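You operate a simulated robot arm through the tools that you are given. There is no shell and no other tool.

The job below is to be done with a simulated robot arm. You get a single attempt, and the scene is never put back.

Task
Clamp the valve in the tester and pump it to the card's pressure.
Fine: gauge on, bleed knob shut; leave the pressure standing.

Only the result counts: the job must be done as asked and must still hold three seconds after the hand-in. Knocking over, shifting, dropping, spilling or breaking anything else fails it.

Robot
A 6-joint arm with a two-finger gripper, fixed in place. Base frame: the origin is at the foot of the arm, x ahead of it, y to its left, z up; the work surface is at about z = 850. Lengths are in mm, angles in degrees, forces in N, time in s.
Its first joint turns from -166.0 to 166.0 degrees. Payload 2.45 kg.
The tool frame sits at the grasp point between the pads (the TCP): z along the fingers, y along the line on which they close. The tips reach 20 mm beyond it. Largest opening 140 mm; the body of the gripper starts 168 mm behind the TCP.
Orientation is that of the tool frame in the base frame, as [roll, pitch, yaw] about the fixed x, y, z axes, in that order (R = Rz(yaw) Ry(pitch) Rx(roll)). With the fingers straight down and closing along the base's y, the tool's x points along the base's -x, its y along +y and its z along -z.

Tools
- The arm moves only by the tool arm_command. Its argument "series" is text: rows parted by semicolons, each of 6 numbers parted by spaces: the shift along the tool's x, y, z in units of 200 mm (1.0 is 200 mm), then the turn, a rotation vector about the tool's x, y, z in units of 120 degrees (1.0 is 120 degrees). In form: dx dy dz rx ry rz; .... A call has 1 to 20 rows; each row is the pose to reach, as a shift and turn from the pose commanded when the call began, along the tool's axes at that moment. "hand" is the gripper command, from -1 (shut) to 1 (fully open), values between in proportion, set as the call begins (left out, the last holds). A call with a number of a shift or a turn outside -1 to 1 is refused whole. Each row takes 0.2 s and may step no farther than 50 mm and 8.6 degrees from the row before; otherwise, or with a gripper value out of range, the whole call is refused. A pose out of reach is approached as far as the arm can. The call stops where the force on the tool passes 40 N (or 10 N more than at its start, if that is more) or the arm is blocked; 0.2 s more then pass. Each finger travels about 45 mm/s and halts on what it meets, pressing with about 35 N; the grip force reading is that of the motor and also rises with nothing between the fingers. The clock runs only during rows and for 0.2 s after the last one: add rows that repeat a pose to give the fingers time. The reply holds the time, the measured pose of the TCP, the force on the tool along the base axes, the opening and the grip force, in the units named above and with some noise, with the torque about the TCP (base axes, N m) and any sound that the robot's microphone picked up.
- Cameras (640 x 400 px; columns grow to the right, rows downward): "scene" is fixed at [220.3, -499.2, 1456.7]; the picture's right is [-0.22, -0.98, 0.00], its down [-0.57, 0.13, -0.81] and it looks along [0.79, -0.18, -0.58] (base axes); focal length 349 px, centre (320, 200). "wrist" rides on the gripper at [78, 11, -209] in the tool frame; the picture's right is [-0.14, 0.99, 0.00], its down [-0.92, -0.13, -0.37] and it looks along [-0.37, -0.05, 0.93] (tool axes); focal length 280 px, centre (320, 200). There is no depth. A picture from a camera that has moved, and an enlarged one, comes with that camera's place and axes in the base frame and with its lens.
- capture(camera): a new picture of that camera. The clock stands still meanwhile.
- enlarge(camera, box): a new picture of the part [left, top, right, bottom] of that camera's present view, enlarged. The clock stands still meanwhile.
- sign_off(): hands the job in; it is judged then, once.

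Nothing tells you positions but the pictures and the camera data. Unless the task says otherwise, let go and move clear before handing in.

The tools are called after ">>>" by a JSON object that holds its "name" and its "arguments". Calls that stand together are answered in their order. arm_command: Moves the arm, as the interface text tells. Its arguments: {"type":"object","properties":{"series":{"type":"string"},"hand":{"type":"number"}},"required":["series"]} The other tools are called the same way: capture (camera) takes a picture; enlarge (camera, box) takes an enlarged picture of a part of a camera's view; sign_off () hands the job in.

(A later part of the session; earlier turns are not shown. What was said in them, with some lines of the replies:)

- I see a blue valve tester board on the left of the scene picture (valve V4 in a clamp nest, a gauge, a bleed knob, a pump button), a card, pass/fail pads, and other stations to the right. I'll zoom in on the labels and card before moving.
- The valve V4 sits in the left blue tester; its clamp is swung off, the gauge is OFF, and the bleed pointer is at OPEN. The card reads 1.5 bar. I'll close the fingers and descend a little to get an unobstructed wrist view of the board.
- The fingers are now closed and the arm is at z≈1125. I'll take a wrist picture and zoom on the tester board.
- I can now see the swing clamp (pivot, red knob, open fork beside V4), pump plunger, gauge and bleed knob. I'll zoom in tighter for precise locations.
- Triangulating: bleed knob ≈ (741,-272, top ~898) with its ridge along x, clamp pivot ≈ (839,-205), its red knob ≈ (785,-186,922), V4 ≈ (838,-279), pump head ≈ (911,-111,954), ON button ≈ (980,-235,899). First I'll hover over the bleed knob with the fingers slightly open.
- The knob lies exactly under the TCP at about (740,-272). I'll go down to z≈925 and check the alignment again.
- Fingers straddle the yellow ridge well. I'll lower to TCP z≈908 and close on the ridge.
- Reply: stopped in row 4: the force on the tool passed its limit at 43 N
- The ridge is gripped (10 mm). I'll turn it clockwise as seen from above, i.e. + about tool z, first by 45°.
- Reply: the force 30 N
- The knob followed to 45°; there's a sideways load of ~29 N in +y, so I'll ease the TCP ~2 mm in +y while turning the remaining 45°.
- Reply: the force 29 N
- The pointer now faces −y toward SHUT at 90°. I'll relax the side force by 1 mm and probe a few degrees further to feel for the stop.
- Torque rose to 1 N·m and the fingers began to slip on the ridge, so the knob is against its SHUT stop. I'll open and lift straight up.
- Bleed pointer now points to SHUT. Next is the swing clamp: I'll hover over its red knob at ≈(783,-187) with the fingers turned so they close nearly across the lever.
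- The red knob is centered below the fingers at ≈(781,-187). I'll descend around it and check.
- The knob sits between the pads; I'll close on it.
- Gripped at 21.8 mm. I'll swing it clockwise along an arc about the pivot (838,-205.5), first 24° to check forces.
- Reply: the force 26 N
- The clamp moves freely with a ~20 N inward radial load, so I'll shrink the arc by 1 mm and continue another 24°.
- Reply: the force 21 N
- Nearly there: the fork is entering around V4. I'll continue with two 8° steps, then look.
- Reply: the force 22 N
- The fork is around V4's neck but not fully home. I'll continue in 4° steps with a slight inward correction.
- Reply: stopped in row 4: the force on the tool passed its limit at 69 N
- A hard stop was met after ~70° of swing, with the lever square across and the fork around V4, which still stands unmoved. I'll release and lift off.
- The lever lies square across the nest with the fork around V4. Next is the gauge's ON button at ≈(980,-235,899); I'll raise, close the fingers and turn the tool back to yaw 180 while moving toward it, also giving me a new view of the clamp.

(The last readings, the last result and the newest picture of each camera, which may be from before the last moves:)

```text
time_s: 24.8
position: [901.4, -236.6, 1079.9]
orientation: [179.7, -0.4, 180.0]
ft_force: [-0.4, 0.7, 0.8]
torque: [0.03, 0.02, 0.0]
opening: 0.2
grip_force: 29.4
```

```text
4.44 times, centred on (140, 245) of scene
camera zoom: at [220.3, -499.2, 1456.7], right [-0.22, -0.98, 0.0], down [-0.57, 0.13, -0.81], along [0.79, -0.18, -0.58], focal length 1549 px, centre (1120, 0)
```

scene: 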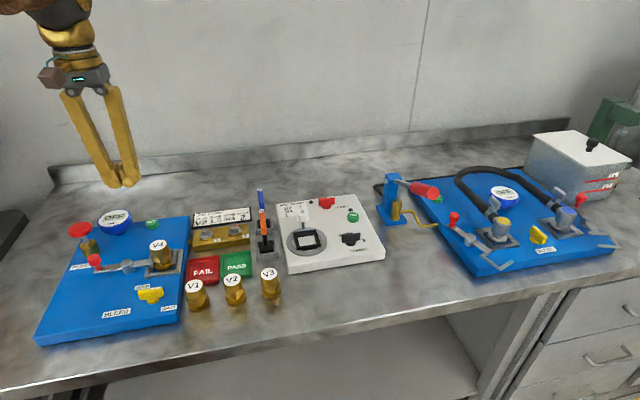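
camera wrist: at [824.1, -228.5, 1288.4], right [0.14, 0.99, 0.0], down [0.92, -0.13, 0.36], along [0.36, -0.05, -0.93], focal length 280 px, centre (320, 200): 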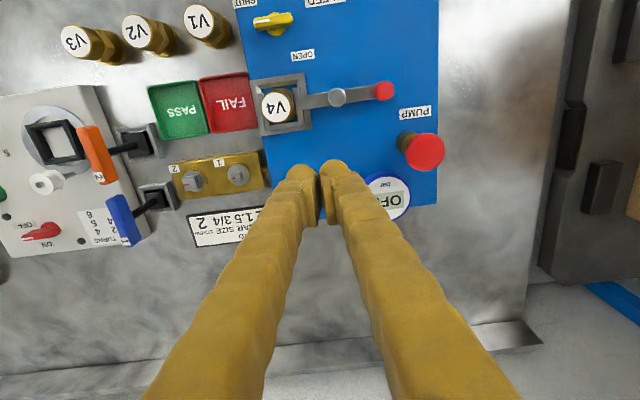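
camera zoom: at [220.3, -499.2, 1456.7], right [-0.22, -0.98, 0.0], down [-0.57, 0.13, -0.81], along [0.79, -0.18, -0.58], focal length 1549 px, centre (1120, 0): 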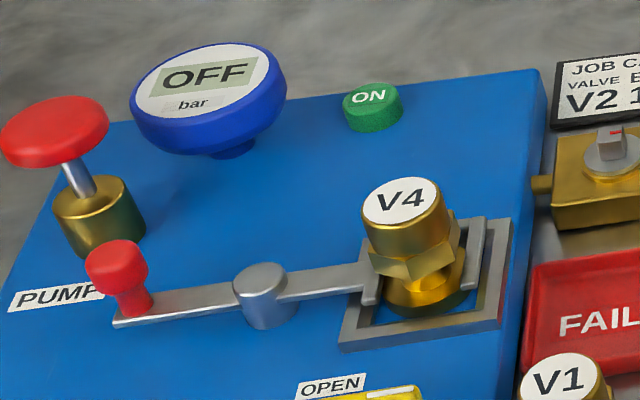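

The fork is fully around V4's neck with the lever parallel to the nest – clamped. Now I'll tilt the tool 25° outward and hover over the ON button at ≈(983,-229,893), biased slightly to −y to keep clear of the gauge.

>>> {"name": "arm_command", "arguments": {"series": "-0.08 0 0.1 0 -0.0417 0;-0.16 0 0.2 0 -0.0833 0;-0.24 0 0.3 0 -0.125 0;-0.32 0 0.42 0 -0.1667 0;-0.388 0 0.55 0 -0.2083 0;-0.388 0 0.55 0 -0.2083 0"}}

>>> {"name": "capture", "arguments": {"camera": "wrist"}}

>>> {"name": "enlarge", "arguments": {"camera": "scene", "box": [60, 150, 220, 270]}}

```text
time_s: 26.2
position: [977.5, -237.2, 971.7]
orientation: [179.7, 24.7, 179.8]
ft_force: [0.2, 0.5, -0.2]
torque: [0.0, -0.03, 0.02]
opening: 0.0
grip_force: 29.2
```

```text
taken
camera wrist: at [819.0, -228.1, 1128.5], right [0.13, 0.99, 0.06], down [0.68, -0.13, 0.72], along [0.72, -0.05, -0.69], focal length 280 px, centre (320, 200)
```

wrist: 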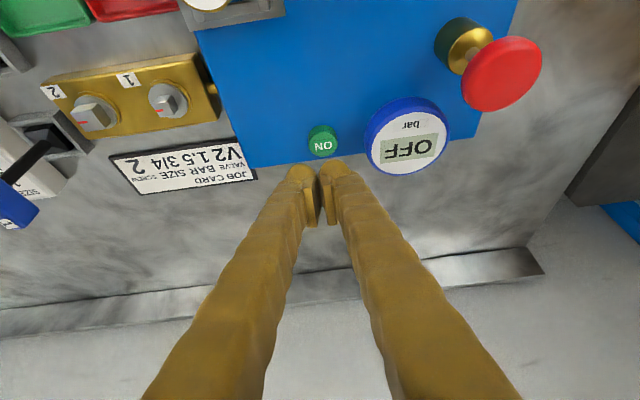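

```text
3.33 times, centred on (140, 210) of scene
camera zoom: at [220.3, -499.2, 1456.7], right [-0.22, -0.98, 0.0], down [-0.57, 0.13, -0.81], along [0.79, -0.18, -0.58], focal length 1162 px, centre (920, 167)
```

zoom: 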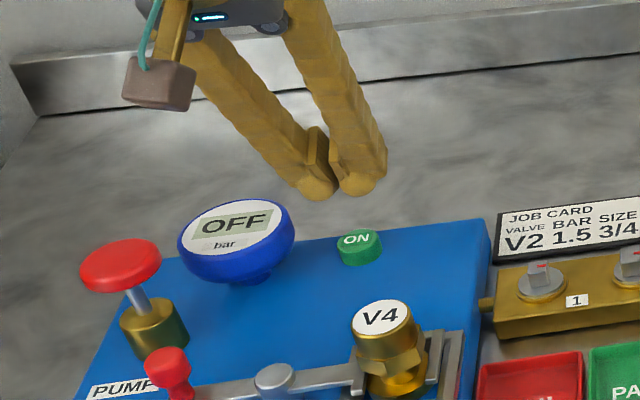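

The ON button is at ≈(982,-232,893), just below/in front of the fingertips, with good clearance to the gauge. I'll descend vertically to just above it.

>>> {"name": "arm_command", "arguments": {"series": "0.046 0 0.1 0 0 0;0.094 0 0.2044 0 0 0;0.1087 0 0.2362 0 0 0;0.1087 0 0.2362 0 0 0"}}

>>> {"name": "enlarge", "arguments": {"camera": "wrist", "box": [220, 70, 460, 230]}}

>>> {"name": "enlarge", "arguments": {"camera": "scene", "box": [60, 150, 220, 270]}}

```text
time_s: 27.2
position: [977.6, -236.1, 917.8]
orientation: [179.8, 24.7, 179.8]
ft_force: [-1.2, -1.2, -0.6]
torque: [0.02, 0.01, 0.0]
opening: 0.2
grip_force: 29.9
```

```text
2.50 times, centred on (340, 150) of wrist
camera zoom: at [818.9, -227.6, 1075.1], right [0.13, 0.99, 0.06], down [0.68, -0.13, 0.72], along [0.72, -0.05, -0.69], focal length 701 px, centre (270, 325)
```

zoom: 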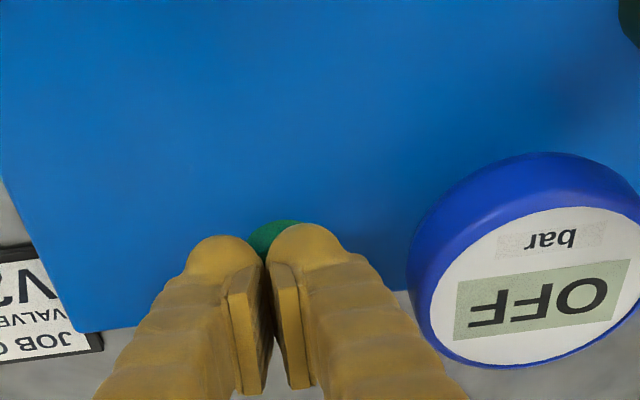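

```text
3.33 times, centred on (140, 210) of scene
camera zoom: at [220.3, -499.2, 1456.7], right [-0.22, -0.98, 0.0], down [-0.57, 0.13, -0.81], along [0.79, -0.18, -0.58], focal length 1162 px, centre (920, 167)
```

zoom: 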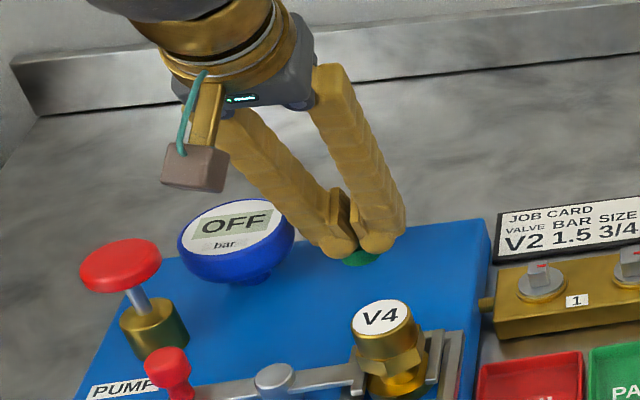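

Fingertips are right above the green button. I'll press down in 2 mm steps and watch for the gauge.

>>> {"name": "arm_command", "arguments": {"series": "0.0042 0 0.0091 0 0 0;0.0084 0 0.0182 0 0 0;0.0125 0 0.0273 0 0 0;0.0167 0 0.0363 0 0 0"}}

>>> {"name": "enlarge", "arguments": {"camera": "scene", "box": [60, 150, 220, 270]}}

```text
time_s: 28.2
position: [976.9, -235.5, 909.9]
orientation: [179.8, 24.6, 179.7]
ft_force: [-3.8, 0.9, 12.0]
torque: [0.15, 0.21, 0.06]
opening: 0.0
grip_force: 30.3
heard: click
```

```text
3.33 times, centred on (140, 210) of scene
camera zoom: at [220.3, -499.2, 1456.7], right [-0.22, -0.98, 0.0], down [-0.57, 0.13, -0.81], along [0.79, -0.18, -0.58], focal length 1162 px, centre (920, 167)
```

zoom: 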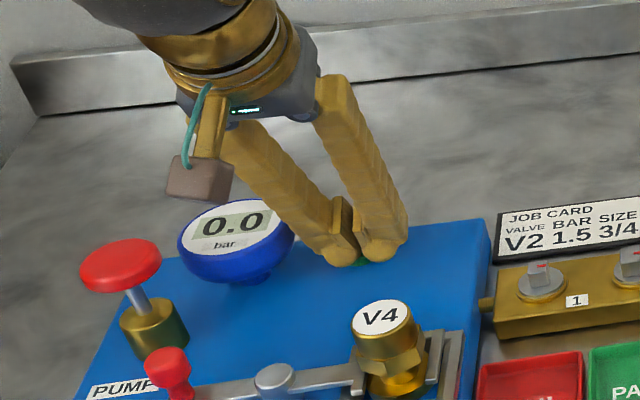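

A click, and the gauge now shows 0.0 bar. I'll lift straight up off the button.

>>> {"name": "arm_command", "arguments": {"series": "-0.0418 0 -0.0908 0 0 0;-0.1254 0 -0.2725 0 0 0;-0.209 0 -0.4542 0 0 0;-0.2926 0 -0.6358 0 0 0;-0.2926 0 -0.6358 0 0 0"}}

>>> {"name": "enlarge", "arguments": {"camera": "scene", "box": [60, 180, 220, 300]}}

>>> {"name": "capture", "arguments": {"camera": "wrist"}}

```text
time_s: 29.4
position: [978.3, -235.1, 1048.5]
orientation: [179.8, 24.5, 179.8]
ft_force: [-0.1, 0.7, 0.0]
torque: [-0.01, -0.02, 0.0]
opening: 0.0
grip_force: 29.5
```

```text
3.33 times, centred on (140, 240) of scene
camera zoom: at [220.3, -499.2, 1456.7], right [-0.22, -0.98, 0.0], down [-0.57, 0.13, -0.81], along [0.79, -0.18, -0.58], focal length 1162 px, centre (920, 67)
```

zoom: 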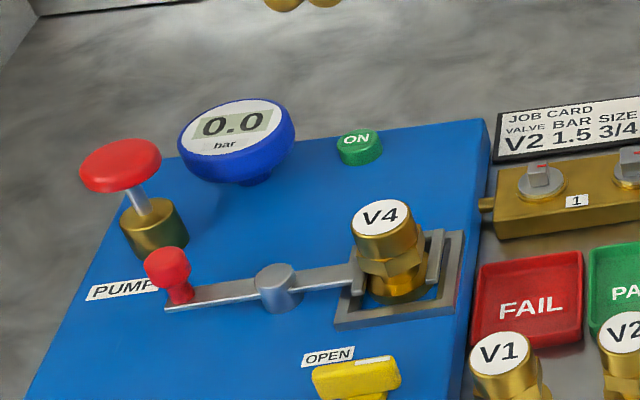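

```text
taken
camera wrist: at [819.8, -226.9, 1204.4], right [0.13, 0.99, 0.06], down [0.68, -0.13, 0.72], along [0.72, -0.05, -0.69], focal length 280 px, centre (320, 200)
```

wrist: 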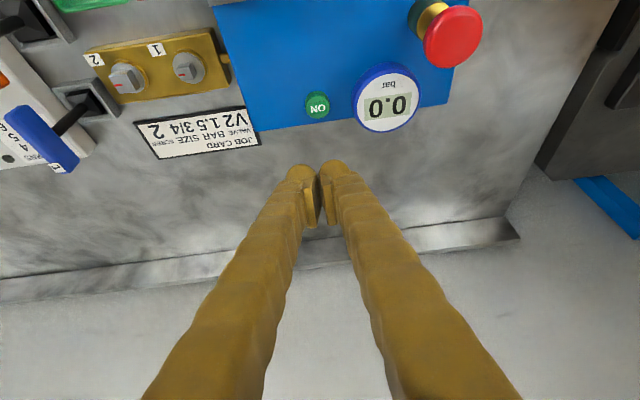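

Gauge reads 0.0 and the ON button sprang back. Now I'll straighten the tool and hover over the pump head at ≈(910,-112,954).

>>> {"name": "arm_command", "arguments": {"series": "0.078 0.124 0.0072 0 0.0408 0;0.156 0.248 0.0144 0 0.0817 0;0.234 0.372 0.0216 0 0.1225 0;0.312 0.496 0.0288 0 0.1633 0;0.39 0.62 0.036 0 0.2042 0;0.39 0.62 0.036 0 0.2042 0"}}

>>> {"name": "capture", "arguments": {"camera": "wrist"}}

>>> {"name": "enlarge", "arguments": {"camera": "scene", "box": [40, 150, 200, 270]}}

```text
time_s: 30.8
position: [907.5, -115.1, 1009.9]
orientation: [179.8, 0.0, 179.9]
ft_force: [0.7, -0.3, 0.2]
torque: [-0.02, 0.01, -0.01]
opening: 0.0
grip_force: 29.3
```

```text
taken
camera wrist: at [830.5, -106.4, 1218.5], right [0.14, 0.99, 0.0], down [0.92, -0.13, 0.37], along [0.37, -0.05, -0.93], focal length 280 px, centre (320, 200)
```

wrist: 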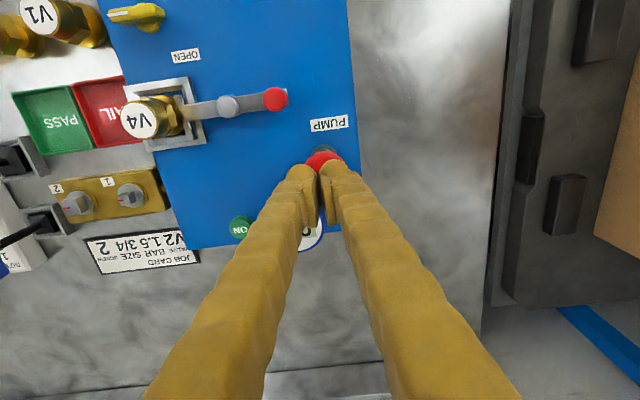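

```text
3.33 times, centred on (120, 210) of scene
camera zoom: at [220.3, -499.2, 1456.7], right [-0.22, -0.98, 0.0], down [-0.57, 0.13, -0.81], along [0.79, -0.18, -0.58], focal length 1162 px, centre (987, 167)
```

zoom: 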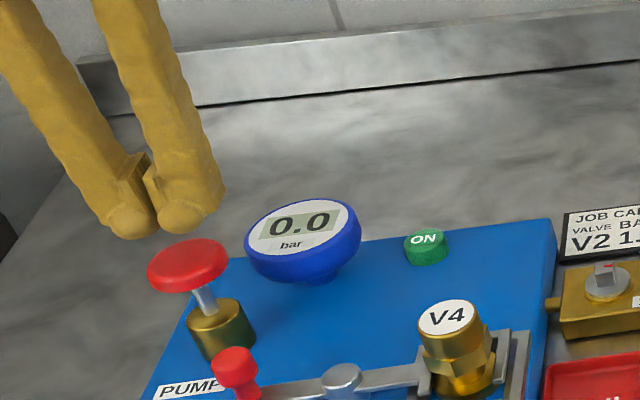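

I'm hovering over the pump head; small centering shift then descend to just above it.

>>> {"name": "arm_command", "arguments": {"series": "-0.0125 0.0155 0.05 0 0 0;-0.0125 0.0155 0.11 0 0 0;-0.0125 0.0155 0.15 0 0 0;-0.0125 0.0155 0.15 0 0 0"}}

>>> {"name": "enlarge", "arguments": {"camera": "scene", "box": [40, 170, 200, 290]}}

>>> {"name": "enlarge", "arguments": {"camera": "wrist", "box": [220, 90, 420, 240]}}

```text
time_s: 31.8
position: [913.4, -110.0, 980.6]
orientation: [179.8, 0.0, 179.9]
ft_force: [0.7, 1.0, 0.4]
torque: [-0.01, -0.01, -0.02]
opening: 0.0
grip_force: 29.6
```

```text
3.33 times, centred on (120, 230) of scene
camera zoom: at [220.3, -499.2, 1456.7], right [-0.22, -0.98, 0.0], down [-0.57, 0.13, -0.81], along [0.79, -0.18, -0.58], focal length 1162 px, centre (987, 100)
```

zoom: 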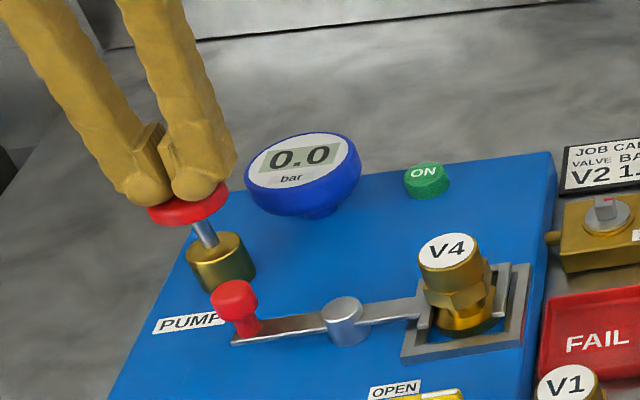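

```text
2.67 times, centred on (320, 165) of wrist
camera zoom: at [834.2, -102.1, 1188.4], right [0.14, 0.99, 0.0], down [0.92, -0.13, 0.37], along [0.37, -0.05, -0.93], focal length 748 px, centre (320, 293)
```

zoom: 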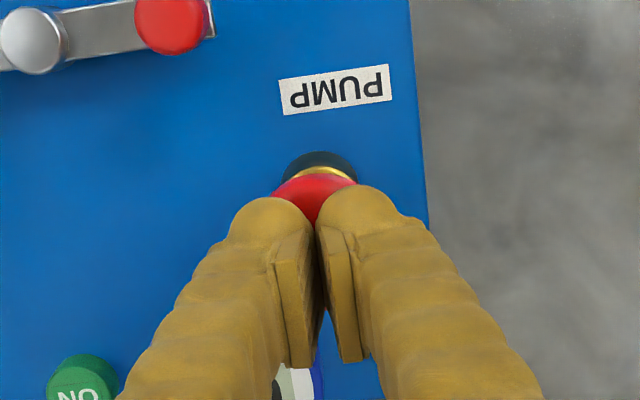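

Centered over the pump head. I'll press gently, a few millimetres at a time, watching the gauge.

>>> {"name": "arm_command", "arguments": {"series": "0 0 0.015 0 0 0;0 0 0.03 0 0 0;0 0 0.045 0 0 0;0 0 0.06 0 0 0"}}

>>> {"name": "enlarge", "arguments": {"camera": "scene", "box": [40, 170, 200, 290]}}

```text
time_s: 32.8
position: [912.4, -109.3, 968.9]
orientation: [179.8, 0.0, 179.9]
ft_force: [0.8, 0.7, 1.9]
torque: [-0.02, 0.0, 0.03]
opening: 0.0
grip_force: 29.6
```

```text
3.33 times, centred on (120, 230) of scene
camera zoom: at [220.3, -499.2, 1456.7], right [-0.22, -0.98, 0.0], down [-0.57, 0.13, -0.81], along [0.79, -0.18, -0.58], focal length 1162 px, centre (987, 100)
```

zoom: 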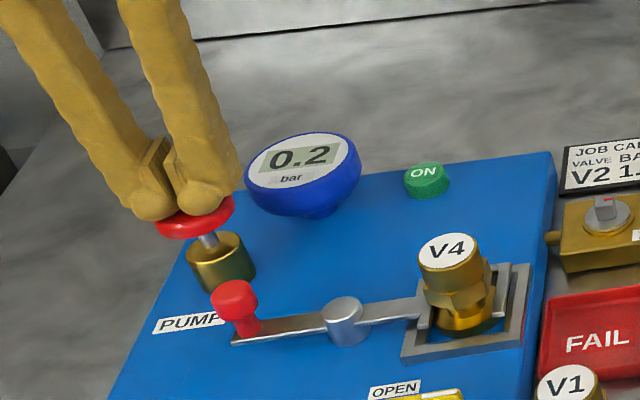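

Gauge already shows 0.2 bar, so the pressure rises with plunger travel. Continuing in small steps.

>>> {"name": "arm_command", "arguments": {"series": "0 0 0.01 0 0 0;0 0 0.02 0 0 0;0 0 0.03 0 0 0"}}

>>> {"name": "enlarge", "arguments": {"camera": "scene", "box": [40, 170, 200, 290]}}

```text
time_s: 33.6
position: [910.9, -110.4, 961.6]
orientation: [179.8, 0.0, 180.0]
ft_force: [0.7, -0.8, 3.5]
torque: [-0.05, 0.0, -0.02]
opening: 5.7
grip_force: 29.4
```

```text
3.33 times, centred on (120, 230) of scene
camera zoom: at [220.3, -499.2, 1456.7], right [-0.22, -0.98, 0.0], down [-0.57, 0.13, -0.81], along [0.79, -0.18, -0.58], focal length 1162 px, centre (987, 100)
```

zoom: 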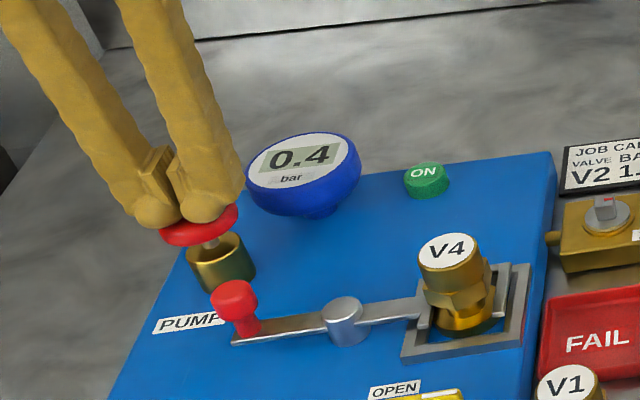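

0.4 bar now. I'll keep pressing toward the end of the stroke.

>>> {"name": "arm_command", "arguments": {"series": "0 0 0.01 0 0 0;0 0 0.02 0 0 0;0 0 0.03 0 0 0"}}

>>> {"name": "enlarge", "arguments": {"camera": "scene", "box": [40, 170, 200, 290]}}

```text
time_s: 34.4
position: [912.8, -109.0, 955.6]
orientation: [179.8, 0.1, 179.9]
ft_force: [-0.5, 0.4, 3.9]
torque: [0.0, 0.02, 0.01]
opening: 6.1
grip_force: 29.4
```

```text
3.33 times, centred on (120, 230) of scene
camera zoom: at [220.3, -499.2, 1456.7], right [-0.22, -0.98, 0.0], down [-0.57, 0.13, -0.81], along [0.79, -0.18, -0.58], focal length 1162 px, centre (987, 100)
```

zoom: 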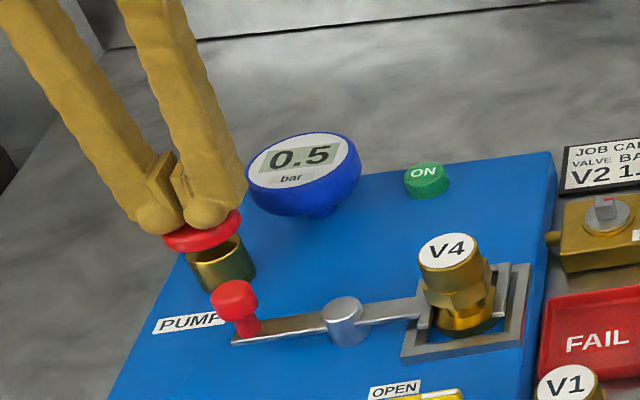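

0.5 bar. A few more millimetres to find the bottom of the stroke.

>>> {"name": "arm_command", "arguments": {"series": "0 0 0.01 0 0 0;0 0 0.02 0 0 0;0 0 0.03 0 0 0"}}

>>> {"name": "enlarge", "arguments": {"camera": "scene", "box": [40, 170, 200, 290]}}

```text
time_s: 35.2
position: [912.0, -108.4, 953.8]
orientation: [179.7, 0.2, -180.0]
ft_force: [-9.4, 1.5, 33.4]
torque: [-0.02, 0.25, 0.05]
opening: 5.9
grip_force: 29.2
```

```text
3.33 times, centred on (120, 230) of scene
camera zoom: at [220.3, -499.2, 1456.7], right [-0.22, -0.98, 0.0], down [-0.57, 0.13, -0.81], along [0.79, -0.18, -0.58], focal length 1162 px, centre (987, 100)
```

zoom: 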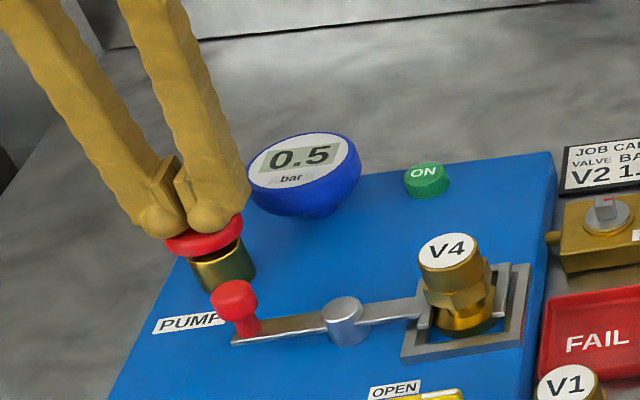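

The stroke bottomed at 0.5 bar (33 N reaction). I'll raise 30 mm to let the plunger return and check that the pressure holds.

>>> {"name": "arm_command", "arguments": {"series": "0 0 -0.03 0 0 0;0 0 -0.07 0 0 0;0 0 -0.11 0 0 0;0 0 -0.15 0 0 0;0 0 -0.17 0 0 0;0 0 -0.17 0 0 0"}}

>>> {"name": "enlarge", "arguments": {"camera": "scene", "box": [40, 170, 200, 290]}}

```text
time_s: 36.6
position: [911.9, -109.1, 984.8]
orientation: [179.8, 0.0, 179.9]
ft_force: [0.4, -0.5, 0.2]
torque: [-0.01, -0.02, 0.01]
opening: 0.1
grip_force: 29.1
```

```text
3.33 times, centred on (120, 230) of scene
camera zoom: at [220.3, -499.2, 1456.7], right [-0.22, -0.98, 0.0], down [-0.57, 0.13, -0.81], along [0.79, -0.18, -0.58], focal length 1162 px, centre (987, 100)
```

zoom: 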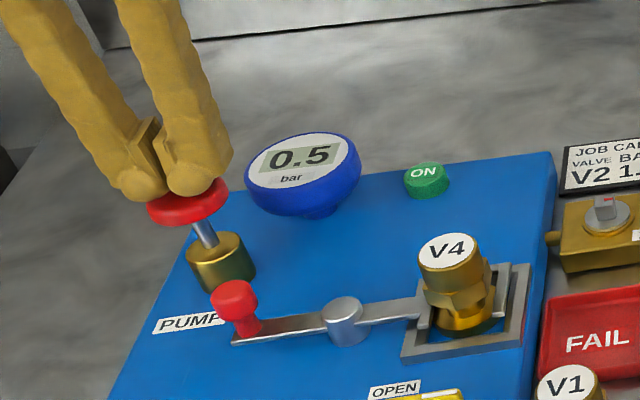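

Pressure holds at 0.5 bar with the plunger back up. Second full stroke.

>>> {"name": "arm_command", "arguments": {"series": "0 0 0.03 0 0 0;0 0 0.06 0 0 0;0 0 0.09 0 0 0;0 0 0.12 0 0 0;0 0 0.14 0 0 0;0 0 0.155 0 0 0;0 0 0.165 0 0 0"}}

>>> {"name": "enlarge", "arguments": {"camera": "scene", "box": [40, 170, 200, 290]}}

```text
time_s: 38.2
position: [911.8, -109.0, 953.2]
orientation: [179.9, 0.2, 179.9]
ft_force: [-4.1, 6.4, 21.8]
torque: [0.06, 0.06, -0.04]
opening: 6.1
grip_force: 29.5
```

```text
3.33 times, centred on (120, 230) of scene
camera zoom: at [220.3, -499.2, 1456.7], right [-0.22, -0.98, 0.0], down [-0.57, 0.13, -0.81], along [0.79, -0.18, -0.58], focal length 1162 px, centre (987, 100)
```

zoom: 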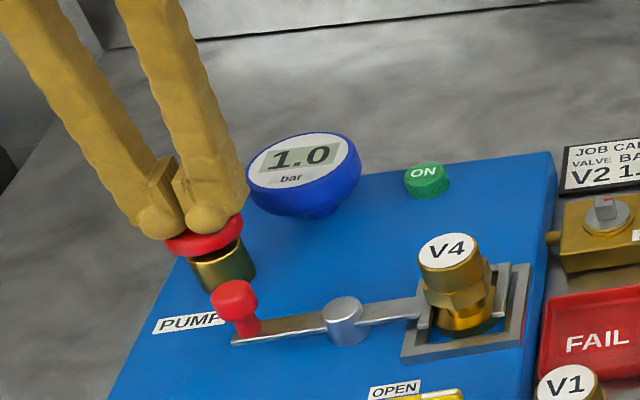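

1.0 bar. Raise again for the plunger to return.

>>> {"name": "arm_command", "arguments": {"series": "0 0 -0.03 0 0 0;0 0 -0.07 0 0 0;0 0 -0.11 0 0 0;0 0 -0.15 0 0 0;0 0 -0.165 0 0 0;0 0 -0.165 0 0 0"}}

>>> {"name": "enlarge", "arguments": {"camera": "scene", "box": [40, 170, 200, 290]}}

```text
time_s: 39.6
position: [911.6, -109.5, 984.7]
orientation: [179.7, 0.1, 179.9]
ft_force: [-0.4, 0.9, 0.0]
torque: [0.04, 0.01, 0.0]
opening: 0.2
grip_force: 29.5
```

```text
3.33 times, centred on (120, 230) of scene
camera zoom: at [220.3, -499.2, 1456.7], right [-0.22, -0.98, 0.0], down [-0.57, 0.13, -0.81], along [0.79, -0.18, -0.58], focal length 1162 px, centre (987, 100)
```

zoom: 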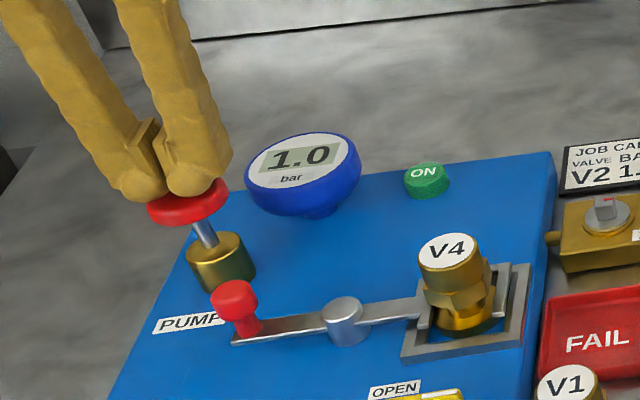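

The gauge holds at 1.0 bar. Third stroke: I'll stop partway first to check the reading before bottoming out.

>>> {"name": "arm_command", "arguments": {"series": "0 0 0.03 0 0 0;0 0 0.06 0 0 0;0 0 0.09 0 0 0;0 0 0.115 0 0 0;0 0 0.13 0 0 0"}}

>>> {"name": "enlarge", "arguments": {"camera": "scene", "box": [40, 170, 200, 290]}}

```text
time_s: 40.8
position: [912.4, -109.9, 958.1]
orientation: [179.9, 0.0, 179.9]
ft_force: [-0.6, -0.4, 3.2]
torque: [-0.06, 0.0, -0.01]
opening: 6.0
grip_force: 29.7
```

```text
3.33 times, centred on (120, 230) of scene
camera zoom: at [220.3, -499.2, 1456.7], right [-0.22, -0.98, 0.0], down [-0.57, 0.13, -0.81], along [0.79, -0.18, -0.58], focal length 1162 px, centre (987, 100)
```

zoom: 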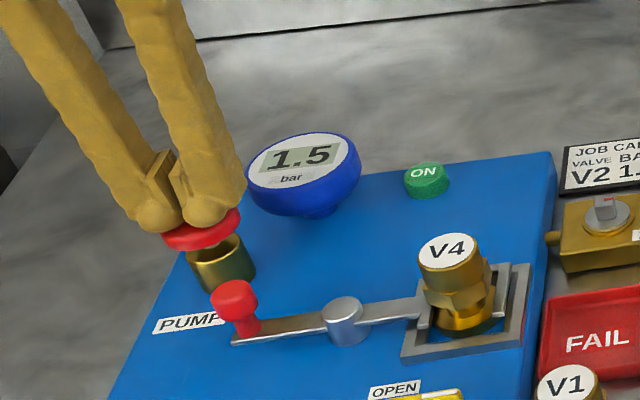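

The gauge already reads 1.5 with a few millimetres left. I'll nudge 2 mm further to sit in the middle of the reading band, then check.

>>> {"name": "arm_command", "arguments": {"series": "0 0 0.005 0 0 0;0 0 0.01 0 0 0"}}

>>> {"name": "enlarge", "arguments": {"camera": "scene", "box": [40, 170, 200, 290]}}

```text
time_s: 41.4
position: [911.9, -108.9, 956.8]
orientation: [179.8, 0.1, 180.0]
ft_force: [1.4, 0.4, 3.8]
torque: [-0.02, -0.04, 0.01]
opening: 6.0
grip_force: 30.0
```

```text
3.33 times, centred on (120, 230) of scene
camera zoom: at [220.3, -499.2, 1456.7], right [-0.22, -0.98, 0.0], down [-0.57, 0.13, -0.81], along [0.79, -0.18, -0.58], focal length 1162 px, centre (987, 100)
```

zoom: 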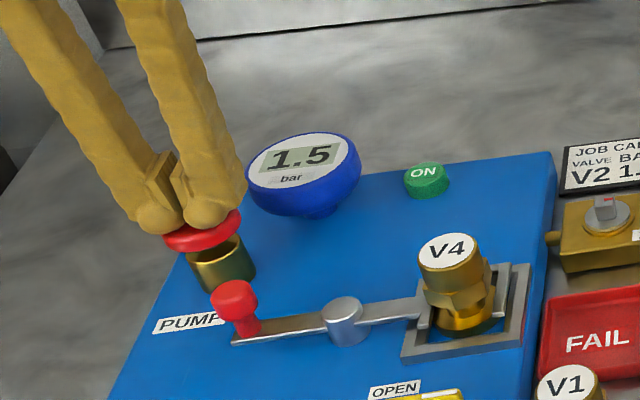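

Still 1.5 bar. Now I'll lift well clear and verify that everything stands.

>>> {"name": "arm_command", "arguments": {"series": "0 0 -0.04 0 0 0;0 0 -0.09 0 0 0;0 0 -0.15 0 0 0;0 0 -0.3 0 0 0;0 0 -0.5 0 0 0;0 0 -0.7 0 0 0;0 0 -0.9 0 0 0;0 0 -0.9 0 0 0"}}

>>> {"name": "enlarge", "arguments": {"camera": "scene", "box": [40, 190, 220, 320]}}

>>> {"name": "capture", "arguments": {"camera": "scene"}}

>>> {"name": "capture", "arguments": {"camera": "wrist"}}

```text
time_s: 43.2
position: [913.2, -110.9, 1136.8]
orientation: [179.7, 0.0, 179.9]
ft_force: [0.0, -0.6, 0.1]
torque: [-0.01, 0.01, 0.0]
opening: 0.0
grip_force: 29.6
```

```text
3.08 times, centred on (130, 255) of scene
camera zoom: at [220.3, -499.2, 1456.7], right [-0.22, -0.98, 0.0], down [-0.57, 0.13, -0.81], along [0.79, -0.18, -0.58], focal length 1072 px, centre (905, 31)
```

zoom: 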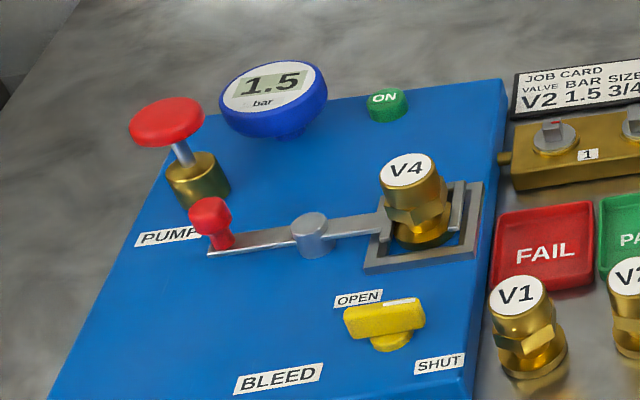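

```text
taken
```

scene: 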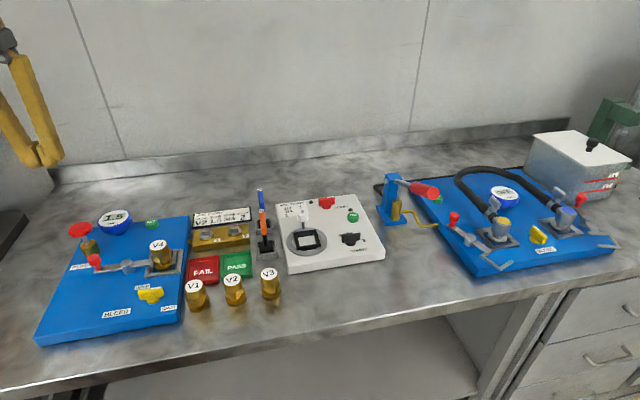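

```text
taken
camera wrist: at [833.7, -102.2, 1345.1], right [0.14, 0.99, 0.0], down [0.92, -0.13, 0.37], along [0.37, -0.05, -0.93], focal length 280 px, centre (320, 200)
```

wrist: 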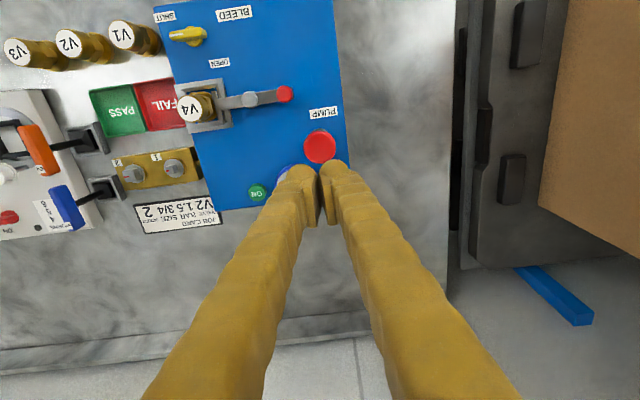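

Everything looks right: V4 clamped, bleed at SHUT, gauge on at 1.5. I'll wait a few seconds to confirm the pressure doesn't decay before handing in.

>>> {"name": "arm_command", "arguments": {"series": "0 0 0 0 0 0;0 0 0 0 0 0;0 0 0 0 0 0;0 0 0 0 0 0;0 0 0 0 0 0;0 0 0 0 0 0;0 0 0 0 0 0;0 0 0 0 0 0;0 0 0 0 0 0;0 0 0 0 0 0;0 0 0 0 0 0;0 0 0 0 0 0;0 0 0 0 0 0;0 0 0 0 0 0;0 0 0 0 0 0;0 0 0 0 0 0;0 0 0 0 0 0;0 0 0 0 0 0;0 0 0 0 0 0;0 0 0 0 0 0"}}

>>> {"name": "enlarge", "arguments": {"camera": "scene", "box": [40, 190, 220, 320]}}

```text
time_s: 47.4
position: [912.7, -110.7, 1135.9]
orientation: [179.7, 0.0, 179.9]
ft_force: [0.0, -0.5, 1.0]
torque: [0.0, 0.01, -0.01]
opening: 0.1
grip_force: 29.2
```

```text
3.08 times, centred on (130, 255) of scene
camera zoom: at [220.3, -499.2, 1456.7], right [-0.22, -0.98, 0.0], down [-0.57, 0.13, -0.81], along [0.79, -0.18, -0.58], focal length 1072 px, centre (905, 31)
```

zoom: 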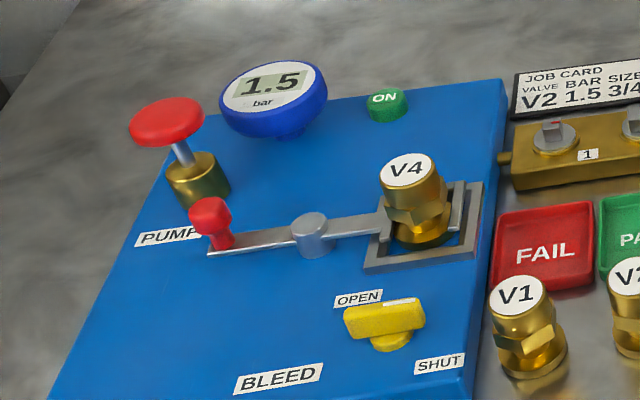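

The pressure held at 1.5 bar for over four seconds, the bleed is shut, the clamp is closed on V4 and the arm is clear. I'm handing the job in.

>>> {"name": "sign_off", "arguments": {}}

```text
The job is handed in.
```

The valve in the tester, V4, is clamped and pumped to the card's 1.5 bar. The gauge is on, the bleed knob is shut, and the pressure is still standing.

- **Valve:** I took "the valve in the tester" to mean V4, which was already sitting in the nest. The job card names V2, so if you meant that valve, this is the wrong one.
- **Bleed knob:** I turned it 90° to SHUT, where it met its stop.
- **Clamp:** I swung the fork around V4's neck until it met a hard stop. V4 did not move.
- **Pressure:** It took three pump strokes. The gauge read 1.5 bar at the end and still did after about four seconds of waiting before hand-in. The display shows only one decimal.

The arm is clear of the bench, and nothing else was touched.
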